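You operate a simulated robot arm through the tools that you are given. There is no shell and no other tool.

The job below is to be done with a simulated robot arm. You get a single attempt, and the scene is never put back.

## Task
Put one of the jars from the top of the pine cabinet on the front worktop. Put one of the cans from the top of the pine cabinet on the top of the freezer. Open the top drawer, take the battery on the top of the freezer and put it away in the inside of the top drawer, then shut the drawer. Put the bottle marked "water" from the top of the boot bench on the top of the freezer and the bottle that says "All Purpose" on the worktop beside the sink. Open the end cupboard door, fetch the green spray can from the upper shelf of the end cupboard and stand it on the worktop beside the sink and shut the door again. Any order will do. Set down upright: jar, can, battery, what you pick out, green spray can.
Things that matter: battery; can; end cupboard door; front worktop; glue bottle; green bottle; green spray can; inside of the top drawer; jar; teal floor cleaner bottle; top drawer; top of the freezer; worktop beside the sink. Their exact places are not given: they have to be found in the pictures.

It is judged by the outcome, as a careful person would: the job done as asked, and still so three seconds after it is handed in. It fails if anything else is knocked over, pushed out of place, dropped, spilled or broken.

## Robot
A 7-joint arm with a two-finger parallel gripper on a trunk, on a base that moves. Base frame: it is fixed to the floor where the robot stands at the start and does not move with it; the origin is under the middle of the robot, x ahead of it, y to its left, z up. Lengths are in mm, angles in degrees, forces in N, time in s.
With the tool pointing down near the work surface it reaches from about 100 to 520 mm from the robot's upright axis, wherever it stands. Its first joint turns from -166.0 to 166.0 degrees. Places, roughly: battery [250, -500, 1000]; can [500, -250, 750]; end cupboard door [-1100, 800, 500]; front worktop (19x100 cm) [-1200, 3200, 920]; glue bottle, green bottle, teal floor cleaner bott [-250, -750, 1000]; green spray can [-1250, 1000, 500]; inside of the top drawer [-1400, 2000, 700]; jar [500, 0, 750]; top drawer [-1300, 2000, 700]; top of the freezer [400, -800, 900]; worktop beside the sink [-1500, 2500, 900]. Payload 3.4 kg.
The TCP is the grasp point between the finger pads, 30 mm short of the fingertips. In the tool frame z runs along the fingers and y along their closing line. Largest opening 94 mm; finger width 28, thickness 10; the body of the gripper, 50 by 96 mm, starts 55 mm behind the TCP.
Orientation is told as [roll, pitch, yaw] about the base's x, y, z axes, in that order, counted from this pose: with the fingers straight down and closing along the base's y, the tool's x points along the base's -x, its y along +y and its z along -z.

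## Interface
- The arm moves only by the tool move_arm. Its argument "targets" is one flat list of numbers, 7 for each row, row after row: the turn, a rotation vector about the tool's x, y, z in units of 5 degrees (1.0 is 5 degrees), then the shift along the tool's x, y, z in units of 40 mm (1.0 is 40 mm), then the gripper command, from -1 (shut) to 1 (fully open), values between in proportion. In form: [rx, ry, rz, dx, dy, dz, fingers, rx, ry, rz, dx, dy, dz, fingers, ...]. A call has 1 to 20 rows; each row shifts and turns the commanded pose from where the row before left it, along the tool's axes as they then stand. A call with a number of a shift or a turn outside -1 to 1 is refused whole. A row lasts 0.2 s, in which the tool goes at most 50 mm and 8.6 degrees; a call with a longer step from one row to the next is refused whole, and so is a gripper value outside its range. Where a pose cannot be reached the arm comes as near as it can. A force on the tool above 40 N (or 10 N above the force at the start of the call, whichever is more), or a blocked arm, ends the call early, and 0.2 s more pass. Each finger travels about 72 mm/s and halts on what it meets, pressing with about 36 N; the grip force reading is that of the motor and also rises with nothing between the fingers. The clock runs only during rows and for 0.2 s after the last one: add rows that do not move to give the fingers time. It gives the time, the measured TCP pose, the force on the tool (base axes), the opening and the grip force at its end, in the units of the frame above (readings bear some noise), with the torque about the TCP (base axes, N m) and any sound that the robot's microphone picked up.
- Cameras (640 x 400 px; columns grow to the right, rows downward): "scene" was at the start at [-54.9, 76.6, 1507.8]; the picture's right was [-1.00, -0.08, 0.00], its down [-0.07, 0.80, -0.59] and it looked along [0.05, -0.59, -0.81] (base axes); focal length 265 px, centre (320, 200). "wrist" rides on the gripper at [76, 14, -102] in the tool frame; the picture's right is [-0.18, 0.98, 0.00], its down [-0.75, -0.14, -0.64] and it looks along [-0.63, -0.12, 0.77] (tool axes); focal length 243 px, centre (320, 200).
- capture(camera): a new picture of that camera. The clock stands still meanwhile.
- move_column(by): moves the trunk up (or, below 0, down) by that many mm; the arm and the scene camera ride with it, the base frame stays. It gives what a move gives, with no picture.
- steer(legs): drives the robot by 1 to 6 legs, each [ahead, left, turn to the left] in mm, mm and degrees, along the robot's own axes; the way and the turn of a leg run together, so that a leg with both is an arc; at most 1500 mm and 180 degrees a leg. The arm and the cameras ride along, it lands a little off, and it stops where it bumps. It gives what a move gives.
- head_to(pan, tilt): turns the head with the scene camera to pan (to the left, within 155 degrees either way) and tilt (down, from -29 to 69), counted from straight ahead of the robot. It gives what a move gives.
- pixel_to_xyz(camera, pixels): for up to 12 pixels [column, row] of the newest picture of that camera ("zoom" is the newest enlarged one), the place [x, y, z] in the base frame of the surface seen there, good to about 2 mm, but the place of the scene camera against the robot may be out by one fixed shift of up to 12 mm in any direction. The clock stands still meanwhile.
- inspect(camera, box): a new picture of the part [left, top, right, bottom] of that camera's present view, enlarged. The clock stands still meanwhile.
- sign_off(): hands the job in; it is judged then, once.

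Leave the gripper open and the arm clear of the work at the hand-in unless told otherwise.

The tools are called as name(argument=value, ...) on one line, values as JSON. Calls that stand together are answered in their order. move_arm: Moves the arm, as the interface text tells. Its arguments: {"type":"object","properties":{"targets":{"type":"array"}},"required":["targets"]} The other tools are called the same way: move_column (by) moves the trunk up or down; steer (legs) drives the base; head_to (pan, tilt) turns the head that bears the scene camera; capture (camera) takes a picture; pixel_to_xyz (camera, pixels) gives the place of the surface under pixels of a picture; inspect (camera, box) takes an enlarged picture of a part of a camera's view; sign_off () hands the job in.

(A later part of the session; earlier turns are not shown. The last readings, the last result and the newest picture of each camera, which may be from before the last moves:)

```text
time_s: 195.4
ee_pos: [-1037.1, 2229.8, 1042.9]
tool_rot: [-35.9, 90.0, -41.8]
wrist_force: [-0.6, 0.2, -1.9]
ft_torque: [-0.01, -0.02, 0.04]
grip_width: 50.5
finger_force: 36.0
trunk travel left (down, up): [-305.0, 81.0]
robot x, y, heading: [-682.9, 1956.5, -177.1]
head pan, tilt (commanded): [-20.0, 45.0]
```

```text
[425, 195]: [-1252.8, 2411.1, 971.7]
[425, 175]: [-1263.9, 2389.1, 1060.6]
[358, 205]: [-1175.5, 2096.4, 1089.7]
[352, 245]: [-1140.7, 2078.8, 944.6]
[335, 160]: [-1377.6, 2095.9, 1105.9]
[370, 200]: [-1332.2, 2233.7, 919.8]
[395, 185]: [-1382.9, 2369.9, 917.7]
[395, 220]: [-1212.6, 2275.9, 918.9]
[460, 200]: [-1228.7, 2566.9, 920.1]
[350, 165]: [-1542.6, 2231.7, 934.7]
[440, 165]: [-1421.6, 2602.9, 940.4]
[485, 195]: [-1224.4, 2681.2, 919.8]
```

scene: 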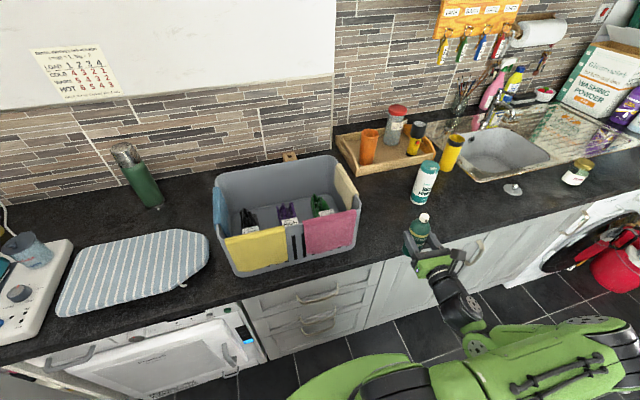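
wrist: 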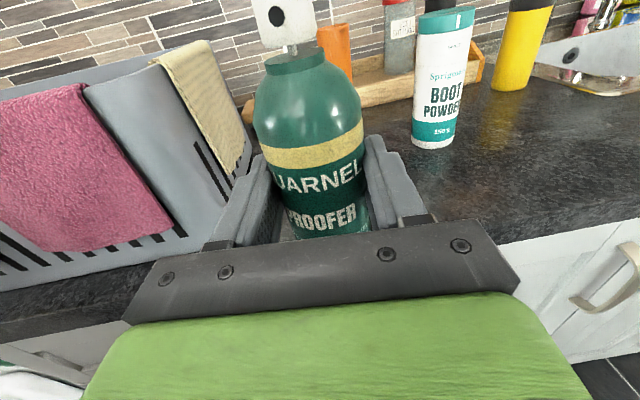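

Spot (-1250,2268) is free: basket side y≤2105, boot powder centre ≈(-1278,2415). I drive ahead 80 mm, then extend the can over the spot.

steer(legs=[[80, 0, 0]])

move_arm(targets=[0, 0, 0, 0, 0.25, 0.8, -1, 0, 0, 0, 0, 0.25, 0.8, -1, 0, 0, 0, 0, 0.25, 0.8, -1, 0, 0, 0, 0, 0, 0.7, -1, 0, 0, 0, 0, 0, 0, -1])

capture(camera="wrist")

capture(camera="scene")

```text
time_s: 196.4
ee_pos: [-1118.6, 2223.8, 1041.3]
tool_rot: [-17.1, 89.8, -23.1]
wrist_force: [-0.8, -0.9, -1.7]
ft_torque: [-0.01, 0.01, 0.03]
grip_width: 51.0
finger_force: 36.3
trunk travel left (down, up): [-305.0, 81.0]
robot x, y, heading: [-760.3, 1955.8, -176.9]
head pan, tilt (commanded): [-20.0, 45.0]
```

```text
time_s: 197.6
ee_pos: [-1235.5, 2266.5, 1045.4]
tool_rot: [-53.2, 89.9, -59.2]
wrist_force: [-0.1, -0.3, -2.6]
ft_torque: [0.01, -0.01, -0.04]
grip_width: 50.8
finger_force: 35.5
trunk travel left (down, up): [-305.0, 81.0]
robot x, y, heading: [-758.3, 1955.0, -177.0]
head pan, tilt (commanded): [-20.0, 45.0]
```

```text
taken
```

wrist: 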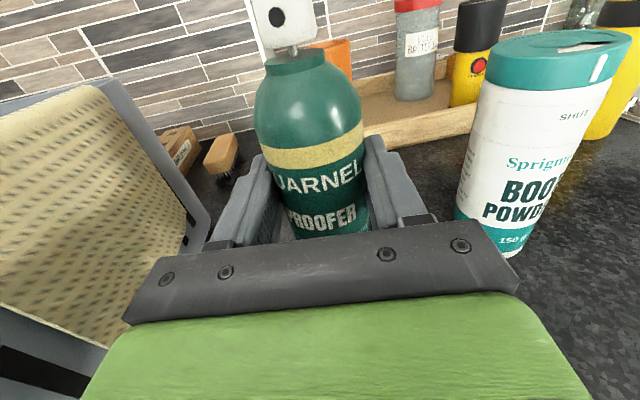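

```text
taken
```

scene: 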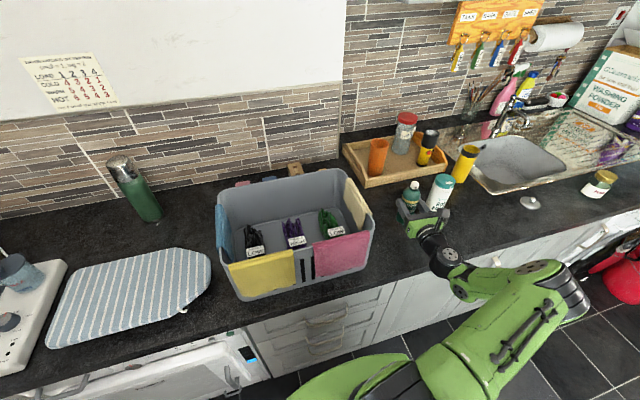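

The can is above the spot with clearance both sides. I lower it: 48 mm, then small steps.

move_arm(targets=[0, 0, 0, -0.6, 0, 0, -1, 0, 0, 0, -0.6, 0, 0, -1, 0, 0, 0, 0, 0, 0, -1])

move_arm(targets=[0, 0, 0, -0.06, 0, 0, -1, 0, 0, 0, 0, 0, 0, -1])

move_arm(targets=[0, 0, 0, -0.06, 0, 0, -1, 0, 0, 0, 0, 0, 0, -1])

```text
time_s: 198.4
ee_pos: [-1235.2, 2267.7, 996.1]
tool_rot: [-46.3, 89.9, -52.3]
wrist_force: [0.6, 0.3, -2.4]
ft_torque: [-0.01, -0.02, 0.02]
grip_width: 50.7
finger_force: 35.8
trunk travel left (down, up): [-305.0, 81.0]
robot x, y, heading: [-763.9, 1957.4, -177.2]
head pan, tilt (commanded): [-20.0, 45.0]
```

```text
time_s: 199.0
ee_pos: [-1235.2, 2267.3, 992.7]
tool_rot: [-31.1, 89.9, -37.0]
wrist_force: [-0.5, -0.3, -1.8]
ft_torque: [0.01, -0.01, -0.03]
grip_width: 50.7
finger_force: 36.2
trunk travel left (down, up): [-305.0, 81.0]
robot x, y, heading: [-762.0, 1958.4, -177.0]
head pan, tilt (commanded): [-20.0, 45.0]
```

```text
time_s: 199.6
ee_pos: [-1234.2, 2267.4, 990.4]
tool_rot: [-27.1, 89.9, -33.0]
wrist_force: [-0.2, -0.1, -2.0]
ft_torque: [0.03, -0.03, -0.03]
grip_width: 50.7
finger_force: 36.0
trunk travel left (down, up): [-305.0, 81.0]
robot x, y, heading: [-759.0, 1956.9, -177.2]
head pan, tilt (commanded): [-20.0, 45.0]
```

move_arm(targets=[0, 0, 0, -0.05, 0, 0, -1, 0, 0, 0, 0, 0, 0, -1])

move_arm(targets=[0, 0, 0, -0.05, 0, 0, -1, 0, 0, 0, 0, 0, 0, -1])

```text
time_s: 200.2
ee_pos: [-1234.6, 2266.9, 990.6]
tool_rot: [-122.3, 89.8, -128.2]
wrist_force: [-1.3, -0.4, 2.5]
ft_torque: [0.08, 0.03, 0.02]
grip_width: 50.9
finger_force: 36.4
trunk travel left (down, up): [-305.0, 81.0]
robot x, y, heading: [-764.2, 1955.3, -177.1]
head pan, tilt (commanded): [-20.0, 45.0]
```

```text
time_s: 200.8
ee_pos: [-1234.9, 2267.3, 989.6]
tool_rot: [-178.4, 89.6, 175.7]
wrist_force: [-0.4, 1.6, 19.0]
ft_torque: [0.12, -0.07, 0.03]
grip_width: 50.7
finger_force: 35.8
trunk travel left (down, up): [-305.0, 81.0]
robot x, y, heading: [-761.2, 1956.9, -177.1]
head pan, tilt (commanded): [-20.0, 45.0]
```

Contact (19 N + its weight). I ease up 1.5 mm, open, and withdraw straight back.

move_arm(targets=[0, 0, 0, 0.035, 0, 0, -1, 0, 0, 0, 0, 0, 0, 0.3, 0, 0, 0, 0, 0, 0, 0.6, 0, 0, 0, 0, 0, 0, 0.6, 0, 0, 0, 0, 0, 0, 0.6])

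capture(camera="wrist")

move_arm(targets=[0, 0, 0, 0, 0, -0.5, 0.6, 0, 0, 0, 0, 0, -0.8, 0.6, 0, 0, 0, 0, 0, -0.8, 0.6, 0, 0, 0, 0, 0, -0.8, 0.6, 0, 0, 0, 0, 0, -0.8, 0.6, 0, 0, 0, 0, 0, 0, 0.6])

capture(camera="wrist")

capture(camera="scene")

```text
time_s: 202.0
ee_pos: [-1235.4, 2267.2, 985.8]
tool_rot: [-31.3, 89.9, -37.2]
wrist_force: [-0.3, -0.7, -0.4]
ft_torque: [-0.02, 0.03, -0.03]
grip_width: 75.2
finger_force: 0.0
trunk travel left (down, up): [-305.0, 81.0]
robot x, y, heading: [-764.9, 1956.1, -176.9]
head pan, tilt (commanded): [-20.0, 45.0]
```

```text
taken
```

wrist: 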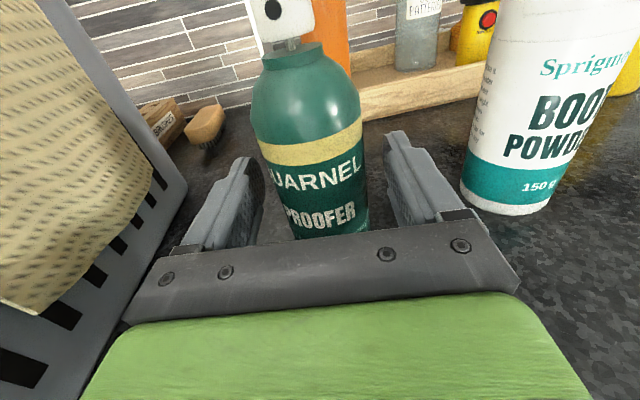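

```text
time_s: 203.4
ee_pos: [-1088.7, 2252.7, 988.4]
tool_rot: [-29.3, 89.9, -35.0]
wrist_force: [-0.1, -0.3, -0.2]
ft_torque: [0.03, 0.0, -0.02]
grip_width: 75.2
finger_force: 0.0
trunk travel left (down, up): [-305.0, 81.0]
robot x, y, heading: [-761.0, 1955.2, -176.9]
head pan, tilt (commanded): [-20.0, 45.0]
```

```text
taken
```

wrist: 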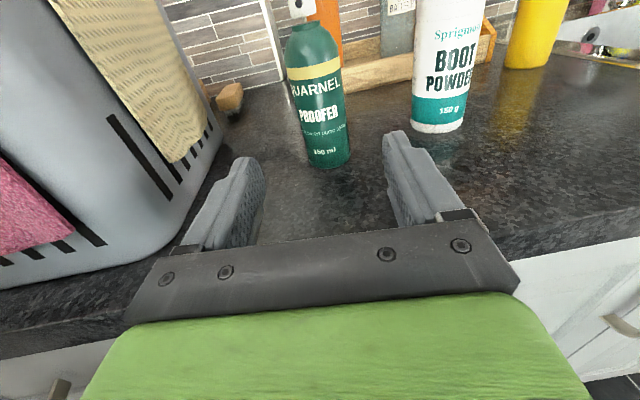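

```text
taken
```

scene: 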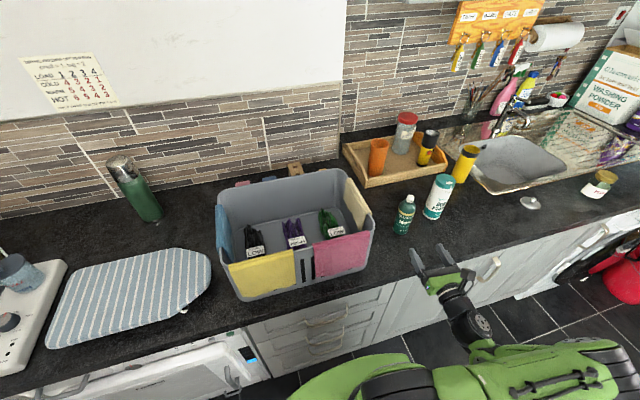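

Spray can stands upright on the worktop beside the sink. Next: shut the end cupboard door from its outer side. I close the fingers, back off, lower the trunk to door-handle height, turn left 99° and approach to ~60 mm from the door's outer face.

move_arm(targets=[0, 0, 0, 0, 0, 0, -1, 0, 0, 0, 0, 0, 0, -1, 0, 0, 0, 0, 0, 0, -1, 0, 0, 0, 0, 0, 0, -1])

steer(legs=[[-330, 0, 0]])

move_column(by=-264)

steer(legs=[[0, 0, 99]])

head_to(pan=-20, tilt=45)

capture(camera="scene")

```text
time_s: 204.4
ee_pos: [-1087.2, 2253.7, 988.2]
tool_rot: [-39.1, 89.9, -45.0]
wrist_force: [-0.1, -0.5, -0.7]
ft_torque: [-0.04, 0.0, 0.02]
grip_width: 0.3
finger_force: 32.9
trunk travel left (down, up): [-305.0, 81.0]
robot x, y, heading: [-762.6, 1953.1, -176.9]
head pan, tilt (commanded): [-20.0, 45.0]
```

```text
time_s: 206.6
ee_pos: [-759.9, 2271.2, 989.0]
tool_rot: [-66.2, 89.8, -71.9]
wrist_force: [-0.2, -0.2, 0.0]
ft_torque: [0.0, 0.02, 0.01]
grip_width: 0.1
finger_force: 33.8
trunk travel left (down, up): [-305.0, 81.0]
robot x, y, heading: [-431.3, 1973.4, -176.8]
head pan, tilt (commanded): [-20.0, 45.0]
```

```text
time_s: 209.3
ee_pos: [-759.1, 2270.3, 724.0]
tool_rot: [-38.6, 89.9, -44.3]
wrist_force: [0.1, 0.2, 0.0]
ft_torque: [-0.01, 0.01, 0.01]
grip_width: 0.1
finger_force: 32.7
trunk travel left (down, up): [-41.0, 345.0]
robot x, y, heading: [-430.0, 1974.5, -176.6]
head pan, tilt (commanded): [-20.0, 45.0]
```

```text
time_s: 213.9
ee_pos: [-665.7, 1597.5, 724.5]
tool_rot: [-37.1, 90.0, 57.6]
wrist_force: [0.5, -0.1, 0.4]
ft_torque: [-0.01, 0.02, 0.02]
grip_width: 0.1
finger_force: 33.3
trunk travel left (down, up): [-41.0, 345.0]
robot x, y, heading: [-432.1, 1974.2, -76.2]
head pan, tilt (commanded): [-20.0, 45.0]
```

```text
time_s: 214.5
ee_pos: [-666.9, 1597.7, 724.1]
tool_rot: [-37.3, 89.9, 57.5]
wrist_force: [0.1, -0.8, 0.0]
ft_torque: [0.02, -0.02, 0.0]
grip_width: 0.0
finger_force: 33.4
trunk travel left (down, up): [-41.0, 345.0]
robot x, y, heading: [-434.1, 1971.4, -76.3]
head pan, tilt (commanded): [-20.0, 45.0]
```

```text
taken
```

scene: 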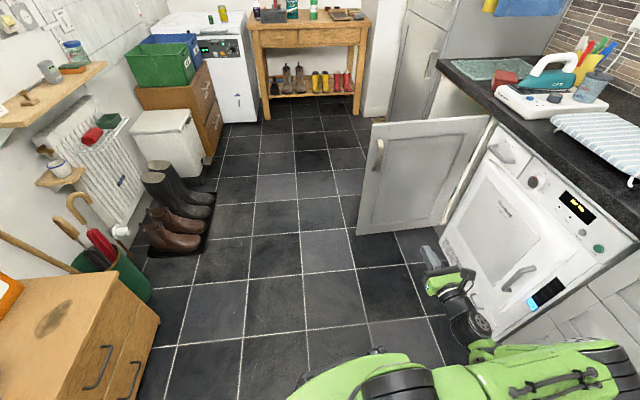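

Good view of the door from its outer side. I measure the door's outer face and handle.

pixel_to_xyz(camera="scene", pixels=[[430, 180], [400, 190], [378, 155], [366, 180], [470, 165], [360, 225], [440, 220]])

```text
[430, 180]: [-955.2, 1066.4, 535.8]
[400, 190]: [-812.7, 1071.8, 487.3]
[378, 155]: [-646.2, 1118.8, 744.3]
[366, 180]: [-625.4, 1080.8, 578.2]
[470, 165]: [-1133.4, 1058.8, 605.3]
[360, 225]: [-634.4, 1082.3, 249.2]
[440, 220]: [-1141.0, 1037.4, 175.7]
```

Door's outer face lies at y≈1066–1081 (θ≈92.6°). I move so the tool tip is ~90 mm from the door at about 380 mm from the hinge.

steer(legs=[[363, -155, 0]])

capture(camera="wrist")

capture(camera="scene")

```text
time_s: 217.0
ee_pos: [-734.0, 1205.9, 724.7]
tool_rot: [-34.4, 89.8, 60.0]
wrist_force: [-0.5, -0.5, 0.0]
ft_torque: [-0.02, 0.0, 0.04]
grip_width: 0.0
finger_force: 33.3
trunk travel left (down, up): [-41.0, 345.0]
robot x, y, heading: [-497.3, 1579.6, -76.5]
head pan, tilt (commanded): [-20.0, 45.0]
```

```text
taken
```

wrist: 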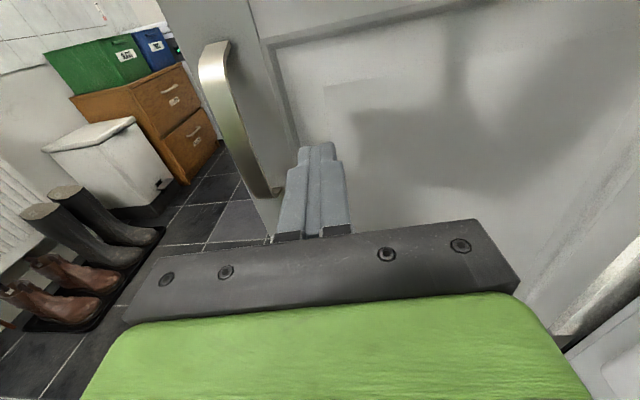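

```text
taken
```

scene: 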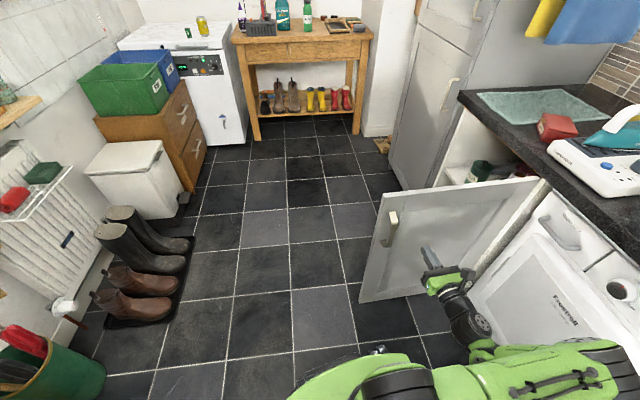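

Tip is ~100 mm off the door's panel, right of the handle. I advance 85 mm straight, then arc about the hinge in -8° legs to push the door shut.

steer(legs=[[82.7, -19.8, 0]])

steer(legs=[[97.6, 40.6, -8], [97.6, 40.6, -8]])

capture(camera="scene")

```text
time_s: 218.1
ee_pos: [-735.5, 1119.7, 723.7]
tool_rot: [-30.1, 89.9, 64.0]
wrist_force: [-0.4, 0.4, 0.6]
ft_torque: [-0.01, -0.02, 0.04]
grip_width: 0.0
finger_force: 33.3
trunk travel left (down, up): [-41.0, 345.0]
robot x, y, heading: [-498.1, 1489.0, -77.0]
head pan, tilt (commanded): [-20.0, 45.0]
```

```text
time_s: 220.1
ee_pos: [-728.0, 1012.9, 723.8]
tool_rot: [-23.9, 89.8, 54.4]
wrist_force: [-0.6, 0.0, -0.2]
ft_torque: [0.0, -0.03, 0.01]
grip_width: 0.0
finger_force: 33.5
trunk travel left (down, up): [-41.0, 345.0]
robot x, y, heading: [-400.3, 1311.1, -92.7]
head pan, tilt (commanded): [-20.0, 45.0]
```

```text
taken
```

scene: 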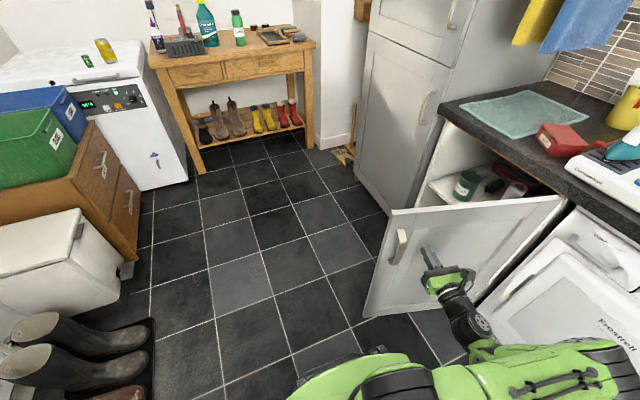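

The door follows. I continue the arc.

steer(legs=[[97.6, 40.6, -8], [97.6, 40.6, -8], [97.6, 40.6, -8]])

capture(camera="scene")

```text
time_s: 222.8
ee_pos: [-779.9, 857.0, 723.0]
tool_rot: [-25.5, 89.9, 28.7]
wrist_force: [0.9, 0.5, 1.1]
ft_torque: [0.03, 0.0, -0.02]
grip_width: 0.0
finger_force: 33.0
trunk travel left (down, up): [-41.0, 345.0]
robot x, y, heading: [-358.7, 992.0, -116.8]
head pan, tilt (commanded): [-20.0, 45.0]
```

```text
taken
```

scene: 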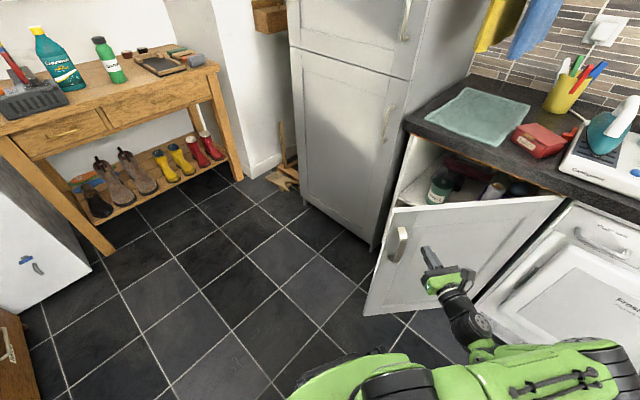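

I zoom into the cupboard gap to check nothing inside was disturbed.

inspect(camera="scene", box=[380, 120, 580, 260])

```text
2.86 times, centred on (480, 190) of scene
```

zoom: 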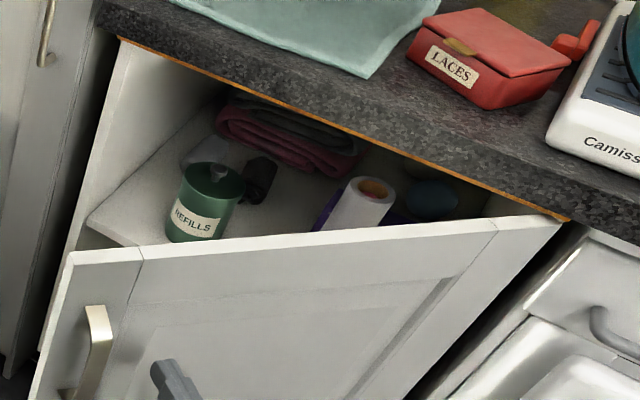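

Everything inside stands. I continue: five more -8° legs.

steer(legs=[[97.6, 40.6, -8], [97.6, 40.6, -8], [97.6, 40.6, -8]])

steer(legs=[[97.6, 40.6, -8], [97.6, 40.6, -8]])

capture(camera="scene")

```text
time_s: 225.5
ee_pos: [-879.9, 741.8, 723.1]
tool_rot: [-24.3, 90.0, 5.8]
wrist_force: [-0.1, 0.2, 0.9]
ft_torque: [0.03, 0.01, -0.02]
grip_width: 0.0
finger_force: 33.2
trunk travel left (down, up): [-41.0, 345.0]
robot x, y, heading: [-440.2, 694.8, -140.7]
head pan, tilt (commanded): [-20.0, 45.0]
```

```text
time_s: 227.5
ee_pos: [-975.6, 685.9, 723.3]
tool_rot: [-25.7, 89.9, -11.1]
wrist_force: [0.3, 0.6, -0.6]
ft_torque: [-0.01, -0.01, -0.02]
grip_width: 0.0
finger_force: 32.5
trunk travel left (down, up): [-41.0, 345.0]
robot x, y, heading: [-563.5, 522.1, -156.4]
head pan, tilt (commanded): [-20.0, 45.0]
```

```text
taken
```

scene: 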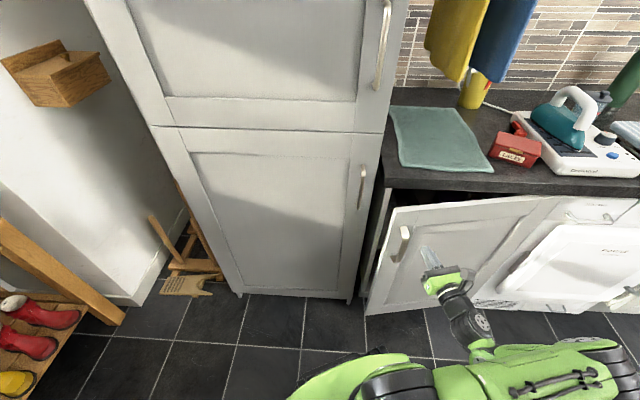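

Door is at ~14°. One more -8° leg, then finish with the arm.

steer(legs=[[97.6, 40.6, -8]])

move_arm(targets=[0, 0, 0, 0, 0, 0.4, -1, 0, 0, 0, 0, 0, 0.4, -1, 0, 0, 0, 0, 0, 0, -1])

capture(camera="scene")

```text
time_s: 228.7
ee_pos: [-1030.8, 669.5, 723.5]
tool_rot: [-26.6, 89.9, -20.1]
wrist_force: [-0.2, 0.6, 0.3]
ft_torque: [-0.02, 0.0, -0.02]
grip_width: 0.0
finger_force: 32.5
trunk travel left (down, up): [-41.0, 345.0]
robot x, y, heading: [-647.8, 452.4, -164.4]
head pan, tilt (commanded): [-20.0, 45.0]
```

```text
time_s: 229.4
ee_pos: [-1064.1, 666.9, 723.8]
tool_rot: [-53.0, 89.9, -46.3]
wrist_force: [-0.5, -0.1, 0.7]
ft_torque: [0.02, -0.01, 0.01]
grip_width: 0.0
finger_force: 33.0
trunk travel left (down, up): [-41.0, 345.0]
robot x, y, heading: [-646.2, 448.2, -164.4]
head pan, tilt (commanded): [-20.0, 45.0]
```

```text
taken
```

scene: 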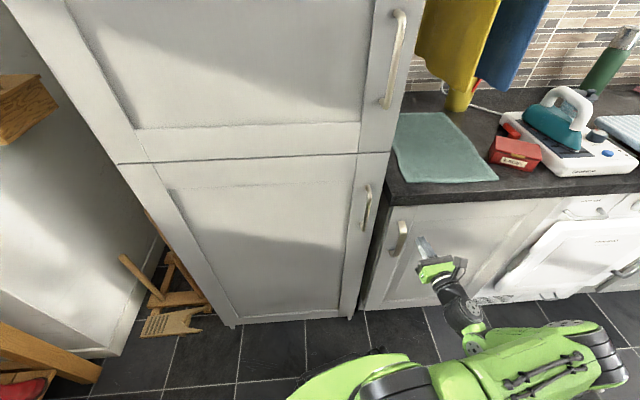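

The door is nearly shut. I push on in small steps until it meets its stop.

move_arm(targets=[0, 0, 0, 0, 0, 0.4, -1, 0, 0, 0, 0, 0, 0.15, -1, 0, 0, 0, 0, 0, 0, -1])

move_arm(targets=[0, 0, 0, 0, 0, 0.1, -1, 0, 0, 0, 0, 0, 0.1, -1, 0, 0, 0, 0, 0, 0, -1])

capture(camera="wrist")

```text
time_s: 230.2
ee_pos: [-1084.3, 662.7, 723.1]
tool_rot: [-36.7, 89.9, -30.2]
wrist_force: [15.7, 0.1, -0.6]
ft_torque: [0.05, 0.01, -0.09]
grip_width: 0.0
finger_force: 32.6
trunk travel left (down, up): [-41.0, 345.0]
robot x, y, heading: [-649.1, 449.0, -164.5]
head pan, tilt (commanded): [-20.0, 45.0]
```

```text
time_s: 230.7
ee_pos: [-1084.0, 663.6, 723.1]
tool_rot: [-55.3, 89.8, -48.9]
wrist_force: [21.5, -3.7, 6.3]
ft_torque: [0.06, 0.24, -0.04]
grip_width: 0.0
finger_force: 33.3
trunk travel left (down, up): [-41.0, 345.0]
robot x, y, heading: [-650.6, 448.5, -164.2]
head pan, tilt (commanded): [-20.0, 45.0]
stopped in row 2: the force on the tool passed its limit at 47 N (the readings are from after the stop); the commanded pose is now the measured one
```

```text
taken
```

wrist: 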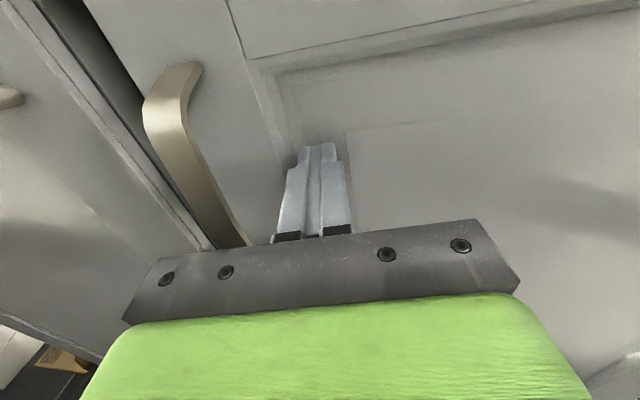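

The door met its stop. I verify with door-face coordinates (should be x≈-1115 frame, -1123 panel).

pixel_to_xyz(camera="wrist", pixels=[[245, 120], [400, 180], [120, 20], [270, 40], [60, 60], [500, 120]])

move_arm(targets=[0, 0, 0, 0, 0, -0.6, -1, 0, 0, 0, 0, 0, -0.8, -1, 0, 0, 0, 0, 0, -0.8, -1, 0, 0, 0, 0, 0, 0, -1])

capture(camera="scene")

```text
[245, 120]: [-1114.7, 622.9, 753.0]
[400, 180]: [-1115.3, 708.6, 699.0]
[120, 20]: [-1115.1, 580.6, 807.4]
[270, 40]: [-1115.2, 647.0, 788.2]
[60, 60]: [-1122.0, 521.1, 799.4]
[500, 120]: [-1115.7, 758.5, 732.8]
```

```text
time_s: 231.7
ee_pos: [-1000.8, 672.4, 721.2]
tool_rot: [-20.9, 89.6, -14.5]
wrist_force: [0.5, 0.1, 0.8]
ft_torque: [-0.01, 0.03, -0.03]
grip_width: 0.0
finger_force: 32.8
trunk travel left (down, up): [-41.0, 345.0]
robot x, y, heading: [-645.4, 449.4, -164.5]
head pan, tilt (commanded): [-20.0, 45.0]
```

```text
taken
```

scene: 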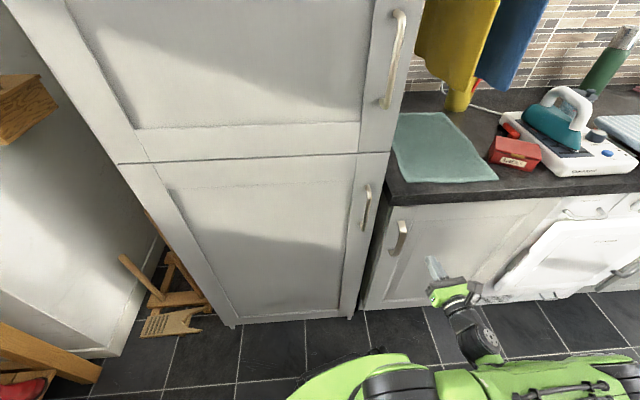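

The door is flush again (x≈-1115). Next the top drawer. I back off, align heading so the tool points exactly at -x, and slide along to the drawers.

steer(legs=[[-200, 0, 0], [0, 0, -6.4], [-187.5, -1156.8, 0]])

move_arm(targets=[0, 0, -1, 0, 0, 0, -0.2, 0, 0, -1, 0, 0, 0, -0.2, 0, 0, -1, 0, 0, 0, -0.2, 0, 0, -1, 0, 0, 0, -0.2, 0, 0, -1, 0, 0, 0, -0.2, 0, 0, -1, 0, 0, 0, -0.2, 0, 0, -1, 0, 0, 0, -0.2, 0, 0, -1, 0, 0, 0, -0.2, 0, 0, -1, 0, 0, 0, -0.2, 0, 0, -1, 0, 0, 0, -0.2, 0, 0, -1, 0, 0, 0, -0.2, 0, 0, -1, 0, 0, 0, -0.2, 0, 0, -1, 0, 0, 0, -0.2, 0, 0, -1, 0, 0, 0, -0.2, 0, 0, -1, 0, 0, 0, -0.2, 0, 0, -1, 0, 0, 0, -0.2, 0, 0, -1, 0, 0, 0, -0.2, 0, 0, -1, 0, 0, 0, -0.2])

capture(camera="scene")

capture(camera="wrist")

```text
time_s: 239.5
ee_pos: [-779.6, 1950.3, 721.3]
tool_rot: [-23.7, 89.6, -22.7]
wrist_force: [-0.2, 0.0, -0.5]
ft_torque: [-0.02, -0.02, -0.01]
grip_width: 0.0
finger_force: 33.4
trunk travel left (down, up): [-41.0, 345.0]
robot x, y, heading: [-450.3, 1688.5, -170.0]
head pan, tilt (commanded): [-20.0, 45.0]
```

```text
time_s: 243.3
ee_pos: [-779.5, 1950.0, 720.4]
tool_rot: [89.6, 0.1, 90.8]
wrist_force: [-0.2, -0.2, -0.7]
ft_torque: [0.01, 0.02, 0.0]
grip_width: 37.6
finger_force: 0.1
trunk travel left (down, up): [-41.0, 345.0]
robot x, y, heading: [-449.4, 1690.6, -170.0]
head pan, tilt (commanded): [-20.0, 45.0]
```

```text
taken
```

scene: 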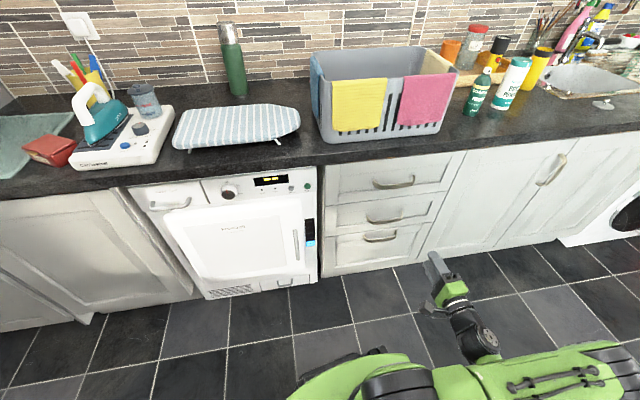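

```text
taken
```

wrist: 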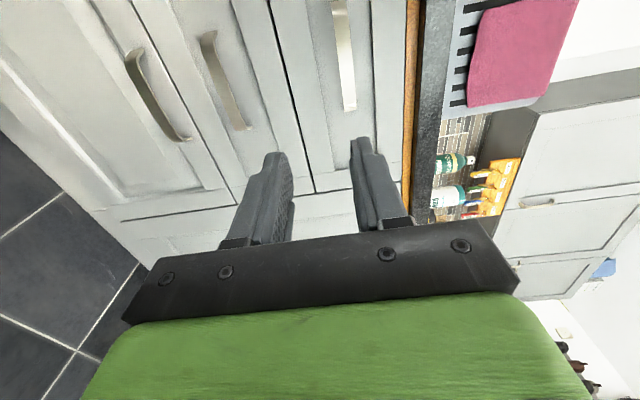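

I see the three drawers; top drawer's handle at (393,183) in scene and (345,60) in wrist view. I measure it.

pixel_to_xyz(camera="wrist", pixels=[[345, 60], [341, 20], [349, 100], [338, 60], [352, 60], [320, 100], [385, 100], [296, 80], [405, 120], [350, 110]])

pixel_to_xyz(camera="scene", pixels=[[393, 184], [376, 184], [412, 180], [330, 170], [460, 160], [330, 198], [400, 207], [445, 190]])

```text
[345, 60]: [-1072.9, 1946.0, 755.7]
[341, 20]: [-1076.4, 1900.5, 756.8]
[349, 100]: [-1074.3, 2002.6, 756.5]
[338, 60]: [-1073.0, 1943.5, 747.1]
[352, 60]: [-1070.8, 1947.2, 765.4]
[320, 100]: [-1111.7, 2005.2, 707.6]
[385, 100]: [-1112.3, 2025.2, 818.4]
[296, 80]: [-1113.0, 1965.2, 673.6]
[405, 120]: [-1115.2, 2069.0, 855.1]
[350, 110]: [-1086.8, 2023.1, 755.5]
```

```text
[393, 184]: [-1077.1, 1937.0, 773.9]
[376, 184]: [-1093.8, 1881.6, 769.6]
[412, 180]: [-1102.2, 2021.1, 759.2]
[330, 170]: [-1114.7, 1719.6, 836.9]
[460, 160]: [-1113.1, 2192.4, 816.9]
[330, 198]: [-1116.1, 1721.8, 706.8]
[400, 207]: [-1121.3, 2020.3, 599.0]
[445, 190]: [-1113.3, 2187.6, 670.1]
```

Handle bar at z≈756, y 1885–2020, front x≈-1072. I raise the tool 36 mm, drive 200 mm toward the drawer.

move_arm(targets=[0, 0, 0, 0, 0.45, 0, 0, 0, 0, 0, 0, 0.45, 0, 0, 0, 0, 0, 0, 0, 0, 0])

steer(legs=[[197, -34.7, 0]])

capture(camera="wrist")

```text
time_s: 244.1
ee_pos: [-778.8, 1951.5, 758.2]
tool_rot: [89.6, 0.1, 90.9]
wrist_force: [0.4, 0.4, 0.6]
ft_torque: [0.01, -0.02, 0.01]
grip_width: 47.0
finger_force: 0.1
trunk travel left (down, up): [-41.0, 345.0]
robot x, y, heading: [-448.3, 1693.4, -170.1]
head pan, tilt (commanded): [-20.0, 45.0]
```

```text
time_s: 245.7
ee_pos: [-978.2, 1950.8, 757.5]
tool_rot: [89.6, 0.3, 91.1]
wrist_force: [0.1, -0.6, 0.1]
ft_torque: [0.04, 0.0, -0.03]
grip_width: 47.3
finger_force: 0.2
trunk travel left (down, up): [-41.0, 345.0]
robot x, y, heading: [-647.7, 1693.9, -170.0]
head pan, tilt (commanded): [-20.0, 45.0]
```

```text
taken
```

wrist: 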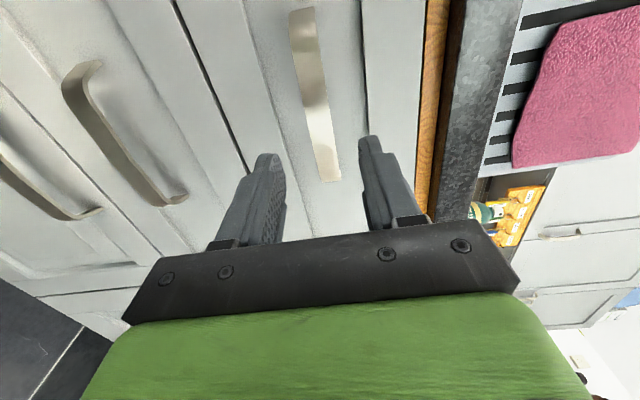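

Handle lies between the fingers. I advance 87 mm and close.

move_arm(targets=[0, 0, 0, 0, -0.03, 0.73, 0, 0, 0, 0, 0, 0, 0.73, 0, 0, 0, 0, 0, 0, 0.7, 0, 0, 0, 0, 0, 0, 0, 0])

move_arm(targets=[0, 0, 0, 0, 0, 0, -1, 0, 0, 0, 0, 0, 0, -1, 0, 0, 0, 0, 0, 0, -1, 0, 0, 0, 0, 0, 0, -1])

```text
time_s: 246.7
ee_pos: [-1062.7, 1951.2, 755.5]
tool_rot: [89.6, 0.2, 91.0]
wrist_force: [-0.2, 0.9, 0.1]
ft_torque: [0.0, -0.01, 0.02]
grip_width: 47.1
finger_force: 0.1
trunk travel left (down, up): [-41.0, 345.0]
robot x, y, heading: [-646.6, 1693.0, -169.9]
head pan, tilt (commanded): [-20.0, 45.0]
```

```text
time_s: 247.7
ee_pos: [-1063.0, 1952.1, 756.7]
tool_rot: [89.5, -0.1, 91.0]
wrist_force: [1.9, -1.0, -6.3]
ft_torque: [1.4, 0.17, 0.04]
grip_width: 19.4
finger_force: 45.1
trunk travel left (down, up): [-41.0, 345.0]
robot x, y, heading: [-650.8, 1692.9, -170.0]
head pan, tilt (commanded): [-20.0, 45.0]
```

Gripped (19.4 mm). I pull the drawer by driving straight back (+x) in steps.

steer(legs=[[-98.5, 17.4, 0]])

capture(camera="scene")

```text
time_s: 248.8
ee_pos: [-963.9, 1950.8, 756.9]
tool_rot: [89.4, 0.2, 91.1]
wrist_force: [1.2, -1.9, -9.9]
ft_torque: [1.27, 0.09, 0.46]
grip_width: 19.5
finger_force: 45.2
trunk travel left (down, up): [-41.0, 345.0]
robot x, y, heading: [-550.9, 1688.9, -170.1]
head pan, tilt (commanded): [-20.0, 45.0]
```

```text
taken
```

scene: 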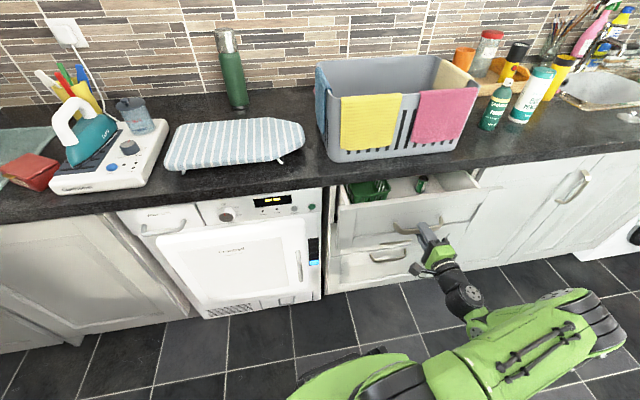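

The drawer slides; inside I see a green tray and another battery. I pull 150 mm more.

steer(legs=[[-73.9, 13, 0], [-73.9, 13, 0]])

capture(camera="scene")

```text
time_s: 250.5
ee_pos: [-812.3, 1951.0, 756.0]
tool_rot: [89.5, 0.0, 91.1]
wrist_force: [1.8, -4.2, -2.5]
ft_torque: [1.28, 0.18, 0.32]
grip_width: 19.4
finger_force: 45.3
trunk travel left (down, up): [-41.0, 345.0]
robot x, y, heading: [-397.2, 1693.2, -170.2]
head pan, tilt (commanded): [-20.0, 45.0]
```

```text
taken
```

scene: 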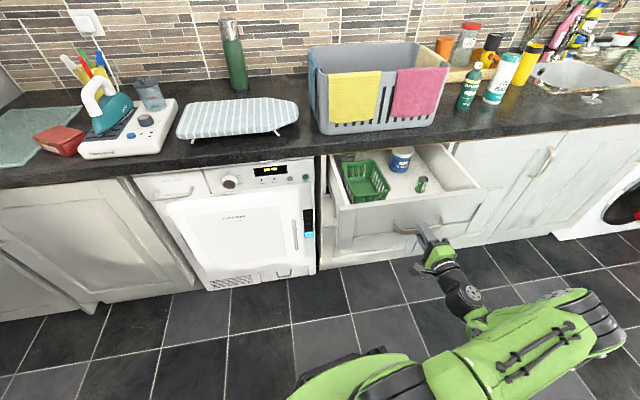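

Drawer is open 250 mm with free floor on the right side. I pull 40 mm more and then measure.

steer(legs=[[-39.4, 7, 0]])

capture(camera="scene")

inspect(camera="scene", box=[310, 130, 500, 260])

```text
time_s: 251.4
ee_pos: [-773.9, 1951.5, 756.1]
tool_rot: [89.5, 0.2, 91.1]
wrist_force: [2.0, -2.2, 2.0]
ft_torque: [1.38, 0.24, -0.06]
grip_width: 19.2
finger_force: 44.6
trunk travel left (down, up): [-41.0, 345.0]
robot x, y, heading: [-360.6, 1692.2, -170.0]
head pan, tilt (commanded): [-20.0, 45.0]
```

```text
taken
```

scene: 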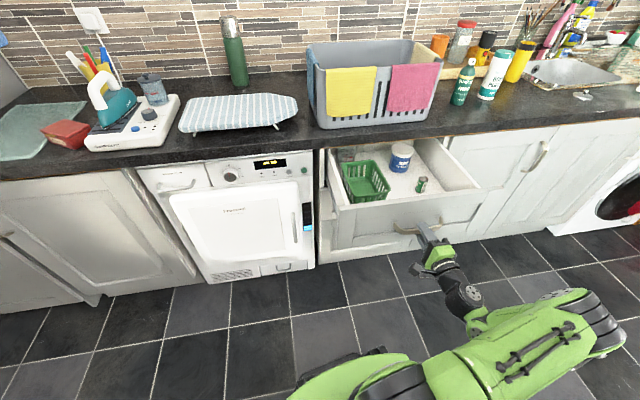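

```text
3.08 times, centred on (405, 195) of scene
```

zoom: 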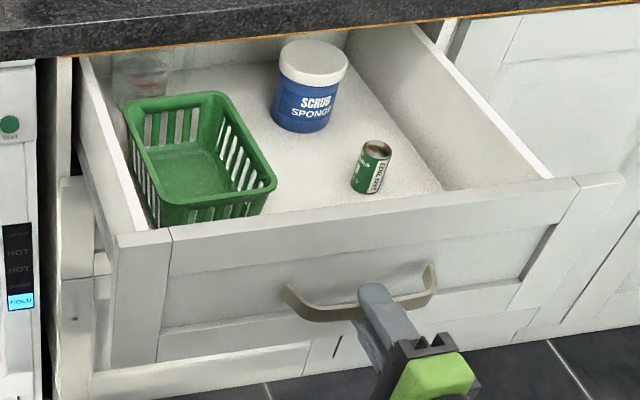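

Drawer open ~290 mm, containing a green basket, tub, and another battery. I measure its interior.

pixel_to_xyz(camera="zoom", pixels=[[320, 180], [400, 200], [340, 150], [372, 150], [300, 90], [420, 130], [440, 190], [260, 190], [240, 110], [350, 215], [560, 185], [150, 235]])

```text
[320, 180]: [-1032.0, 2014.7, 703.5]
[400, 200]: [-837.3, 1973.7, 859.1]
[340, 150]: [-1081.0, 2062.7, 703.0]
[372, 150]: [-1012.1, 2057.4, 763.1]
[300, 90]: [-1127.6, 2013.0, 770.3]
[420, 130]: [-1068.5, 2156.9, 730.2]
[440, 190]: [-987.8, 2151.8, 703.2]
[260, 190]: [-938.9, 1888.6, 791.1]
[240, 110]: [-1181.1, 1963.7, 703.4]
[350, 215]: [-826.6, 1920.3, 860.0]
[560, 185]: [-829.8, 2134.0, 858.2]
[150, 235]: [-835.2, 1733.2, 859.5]
```

Drawer floor z≈694, front wall top z≈850, existing battery at (-1012,2057), basket right edge y≈1895; free spot around (-925,2010). I release the handle and back the base 120 mm.

move_arm(targets=[0, 0, 0, 0, 0, 0, 0, 0, 0, 0, 0, 0, 0, 0.2, 0, 0, 0, 0, 0, 0, 0.2, 0, 0, 0, 0, 0, 0, 0.2])

steer(legs=[[-118, 21, 0]])

capture(camera="scene")

```text
time_s: 252.4
ee_pos: [-774.9, 1950.9, 755.1]
tool_rot: [89.4, 0.1, 91.2]
wrist_force: [0.5, -0.4, -0.4]
ft_torque: [-0.03, -0.02, -0.01]
grip_width: 56.2
finger_force: 0.0
trunk travel left (down, up): [-41.0, 345.0]
robot x, y, heading: [-362.1, 1696.8, -169.8]
head pan, tilt (commanded): [-20.0, 45.0]
```

```text
time_s: 253.6
ee_pos: [-649.8, 1951.0, 756.0]
tool_rot: [89.6, 0.1, 91.1]
wrist_force: [-0.3, 0.6, -0.5]
ft_torque: [0.01, 0.0, -0.03]
grip_width: 56.1
finger_force: 0.0
trunk travel left (down, up): [-41.0, 345.0]
robot x, y, heading: [-235.1, 1695.9, -170.0]
head pan, tilt (commanded): [-20.0, 45.0]
```

```text
taken
```

scene: 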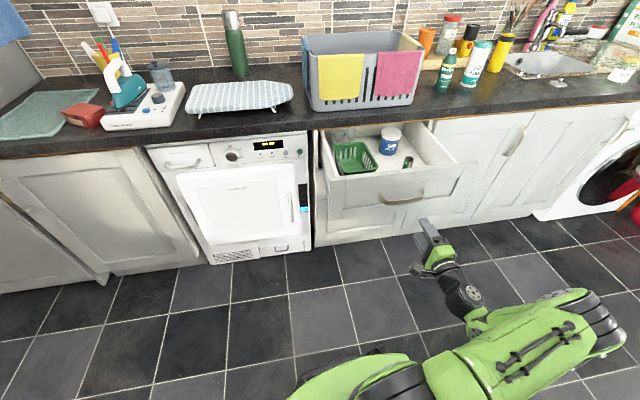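

The drawer stays open. Now I return the tool to pointing down: roll -90°, raise the trunk, then pitch back +90°.

move_arm(targets=[0, 0, -1, 0, 0, 0, 0.2, 0, 0, -1, 0, 0, 0, 0.2, 0, 0, -1, 0, 0, 0, 0.2, 0, 0, -1, 0, 0, 0, 0.2, 0, 0, -1, 0, 0, 0, 0.2, 0, 0, -1, 0, 0, 0, 0.2, 0, 0, -1, 0, 0, 0, 0.2, 0, 0, -1, 0, 0, 0, 0.2, 0, 0, -1, 0, 0, 0, 0.2, 0, 0, -1, 0, 0, 0, 0.2, 0, 0, -1, 0, 0, 0, 0.2, 0, 0, -1, 0, 0, 0, 0.2, 0, 0, -1, 0, 0, 0, 0.2, 0, 0, -1, 0, 0, 0, 0.2, 0, 0, -1, 0, 0, 0, 0.2, 0, 0, -1, 0, 0, 0, 0.2, 0, 0, -1, 0, 0, 0, 0.2, 0, 0, -1, 0, 0, 0, 0.2])

move_column(by=134)

move_arm(targets=[0, 1, 0, 0, 0, 0, 0.2, 0, 1, 0, 0, 0, 0, 0.2, 0, 1, 0, 0, 0, 0, 0.2, 0, 1, 0, 0, 0, 0, 0.2, 0, 1, 0, 0, 0, 0, 0.2, 0, 1, 0, 0, 0, 0, 0.2, 0, 1, 0, 0, 0, 0, 0.2, 0, 1, 0, 0, 0, 0, 0.2, 0, 1, 0, 0, 0, 0, 0.2, 0, 0, 0, 0, 0, 0, 0.2])

capture(camera="scene")

```text
time_s: 257.4
ee_pos: [-652.0, 1952.0, 755.4]
tool_rot: [-4.7, -89.5, -174.3]
wrist_force: [0.0, 0.4, 0.1]
ft_torque: [0.0, 0.01, -0.03]
grip_width: 56.6
finger_force: 0.1
trunk travel left (down, up): [-41.0, 345.0]
robot x, y, heading: [-238.1, 1691.8, -170.2]
head pan, tilt (commanded): [-20.0, 45.0]
```

```text
time_s: 259.0
ee_pos: [-651.1, 1951.8, 890.4]
tool_rot: [8.2, -89.4, 172.8]
wrist_force: [0.7, -1.5, 0.2]
ft_torque: [0.0, 0.01, -0.02]
grip_width: 56.4
finger_force: 0.0
trunk travel left (down, up): [-175.0, 211.0]
robot x, y, heading: [-232.0, 1692.2, -169.9]
head pan, tilt (commanded): [-20.0, 45.0]
```

```text
time_s: 261.2
ee_pos: [-651.7, 1952.7, 890.4]
tool_rot: [0.1, -44.5, -179.2]
wrist_force: [0.1, -0.4, 0.5]
ft_torque: [0.01, -0.01, -0.02]
grip_width: 56.5
finger_force: 0.0
trunk travel left (down, up): [-175.0, 211.0]
robot x, y, heading: [-236.3, 1692.7, -170.1]
head pan, tilt (commanded): [-20.0, 45.0]
```

```text
taken
```

scene: 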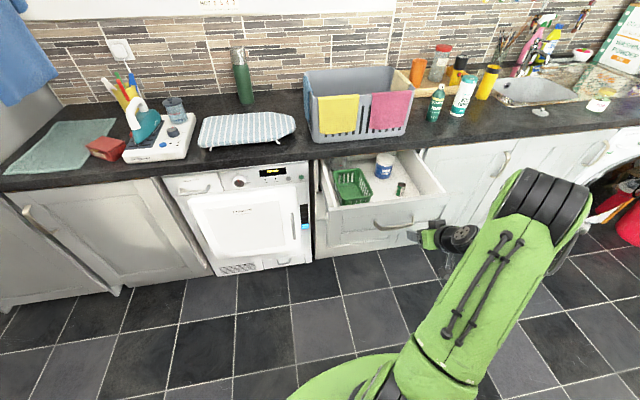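

Half done (pitch -44.5). I finish pitching to straight down and raise the tool.

move_arm(targets=[0, 1, 0, 0, 0, -0.5, 0.2, 0, 1, 0, 0, 0, -0.5, 0.2, 0, 1, 0, 0, 0, -0.5, 0.2, 0, 1, 0, 0, 0, -0.5, 0.2, 0, 1, 0, 0, 0, -0.5, 0.2, 0, 1, 0, 0, 0, -0.5, 0.2, 0, 1, 0, 0, 0, -0.5, 0.2, 0, 1, 0, 0, 0, -0.5, 0.2, 0, 0.9, 0, 0, 0, -0.5, 0.2, 0, 0, 0, 0, 0, 0, 0.2])

capture(camera="wrist")

```text
time_s: 263.4
ee_pos: [-577.9, 1952.6, 1049.9]
tool_rot: [0.1, 0.0, -179.0]
wrist_force: [0.0, -0.2, 1.1]
ft_torque: [0.01, -0.01, 0.01]
grip_width: 56.4
finger_force: 0.1
trunk travel left (down, up): [-175.0, 211.0]
robot x, y, heading: [-237.0, 1694.3, -170.0]
head pan, tilt (commanded): [-20.0, 45.0]
```

```text
taken
```

wrist: 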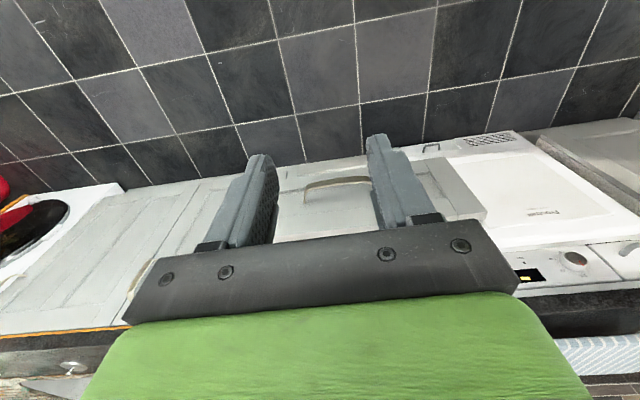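

Tool points down again at z=1050. Now I travel to the freezer/bench corner: turn left 80° to face -y and drive 1490 mm.

steer(legs=[[0, 0, 80], [1490, 0, 0]])

head_to(pan=0, tilt=45)

capture(camera="scene")

```text
time_s: 274.4
ee_pos: [-533.9, -110.3, 1049.4]
tool_rot: [0.1, 0.1, -98.5]
wrist_force: [0.8, 0.6, -0.3]
ft_torque: [0.01, -0.01, 0.03]
grip_width: 56.6
finger_force: 0.0
trunk travel left (down, up): [-175.0, 211.0]
robot x, y, heading: [-219.8, 182.6, -89.6]
head pan, tilt (commanded): [-20.0, 45.0]
```

```text
time_s: 275.2
ee_pos: [-533.2, -109.8, 1048.9]
tool_rot: [0.1, 0.2, -98.5]
wrist_force: [0.1, -0.2, 0.3]
ft_torque: [0.01, 0.01, 0.0]
grip_width: 56.4
finger_force: 0.2
trunk travel left (down, up): [-175.0, 211.0]
robot x, y, heading: [-219.4, 186.4, -89.4]
head pan, tilt (commanded): [0.0, 45.0]
```

```text
taken
```

scene: 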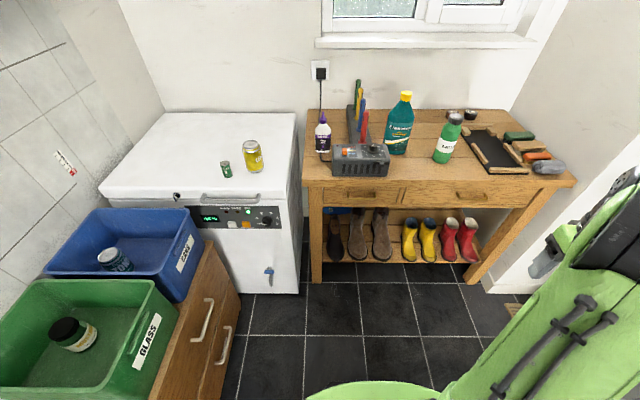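

Excellent view of bench and freezer. I zoom and measure the bottles.

inspect(camera="scene", box=[300, 70, 580, 245])

pixel_to_xyz(camera="scene", pixels=[[455, 118], [452, 130], [447, 148], [443, 160], [404, 98], [400, 120], [400, 145], [420, 170], [470, 165], [375, 160], [500, 150], [385, 100]])

```text
2.29 times, centred on (440, 158) of scene
```

zoom: 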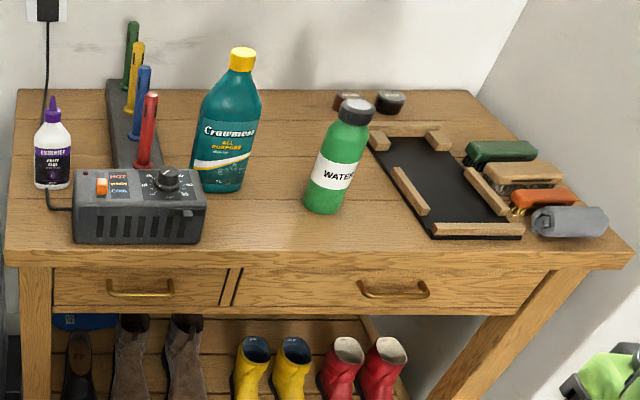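

```text
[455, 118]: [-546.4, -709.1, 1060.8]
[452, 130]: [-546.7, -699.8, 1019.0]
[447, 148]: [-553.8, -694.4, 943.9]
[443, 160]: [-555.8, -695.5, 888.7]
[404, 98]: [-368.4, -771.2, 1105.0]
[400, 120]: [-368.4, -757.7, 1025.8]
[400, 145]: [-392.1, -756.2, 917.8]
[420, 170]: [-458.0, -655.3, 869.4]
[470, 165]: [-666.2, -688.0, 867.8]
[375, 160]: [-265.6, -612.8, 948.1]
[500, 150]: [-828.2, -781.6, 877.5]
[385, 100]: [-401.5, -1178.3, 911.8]
```

I'll take the battery first. I turn to heading 0 and drive to about (70,-230), the earlier proven spot.

steer(legs=[[0, 0, 89.5]])

steer(legs=[[285, -410, 0]])

capture(camera="wrist")

```text
time_s: 279.4
ee_pos: [65.5, -136.0, 1049.2]
tool_rot: [0.1, 0.2, -9.6]
wrist_force: [0.3, 0.8, 0.9]
ft_torque: [0.01, -0.02, -0.01]
grip_width: 56.3
finger_force: 0.2
trunk travel left (down, up): [-175.0, 211.0]
robot x, y, heading: [-220.0, 181.7, -0.6]
head pan, tilt (commanded): [0.0, 45.0]
```

```text
time_s: 282.3
ee_pos: [351.9, -540.0, 1048.4]
tool_rot: [0.1, 0.0, -9.5]
wrist_force: [0.8, -0.5, 0.3]
ft_torque: [0.04, 0.0, 0.02]
grip_width: 56.4
finger_force: 0.0
trunk travel left (down, up): [-175.0, 211.0]
robot x, y, heading: [64.0, -220.0, -0.4]
head pan, tilt (commanded): [0.0, 45.0]
```

```text
taken
```

wrist: 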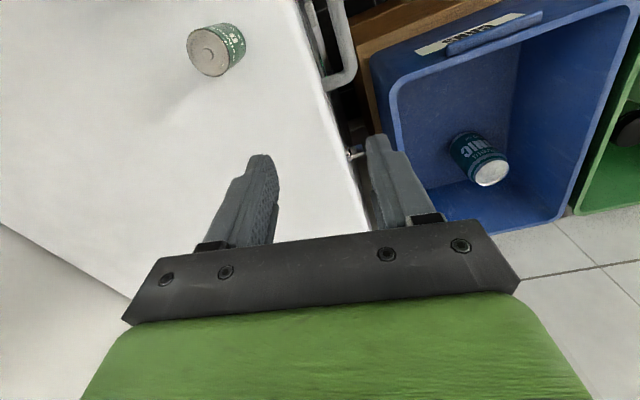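

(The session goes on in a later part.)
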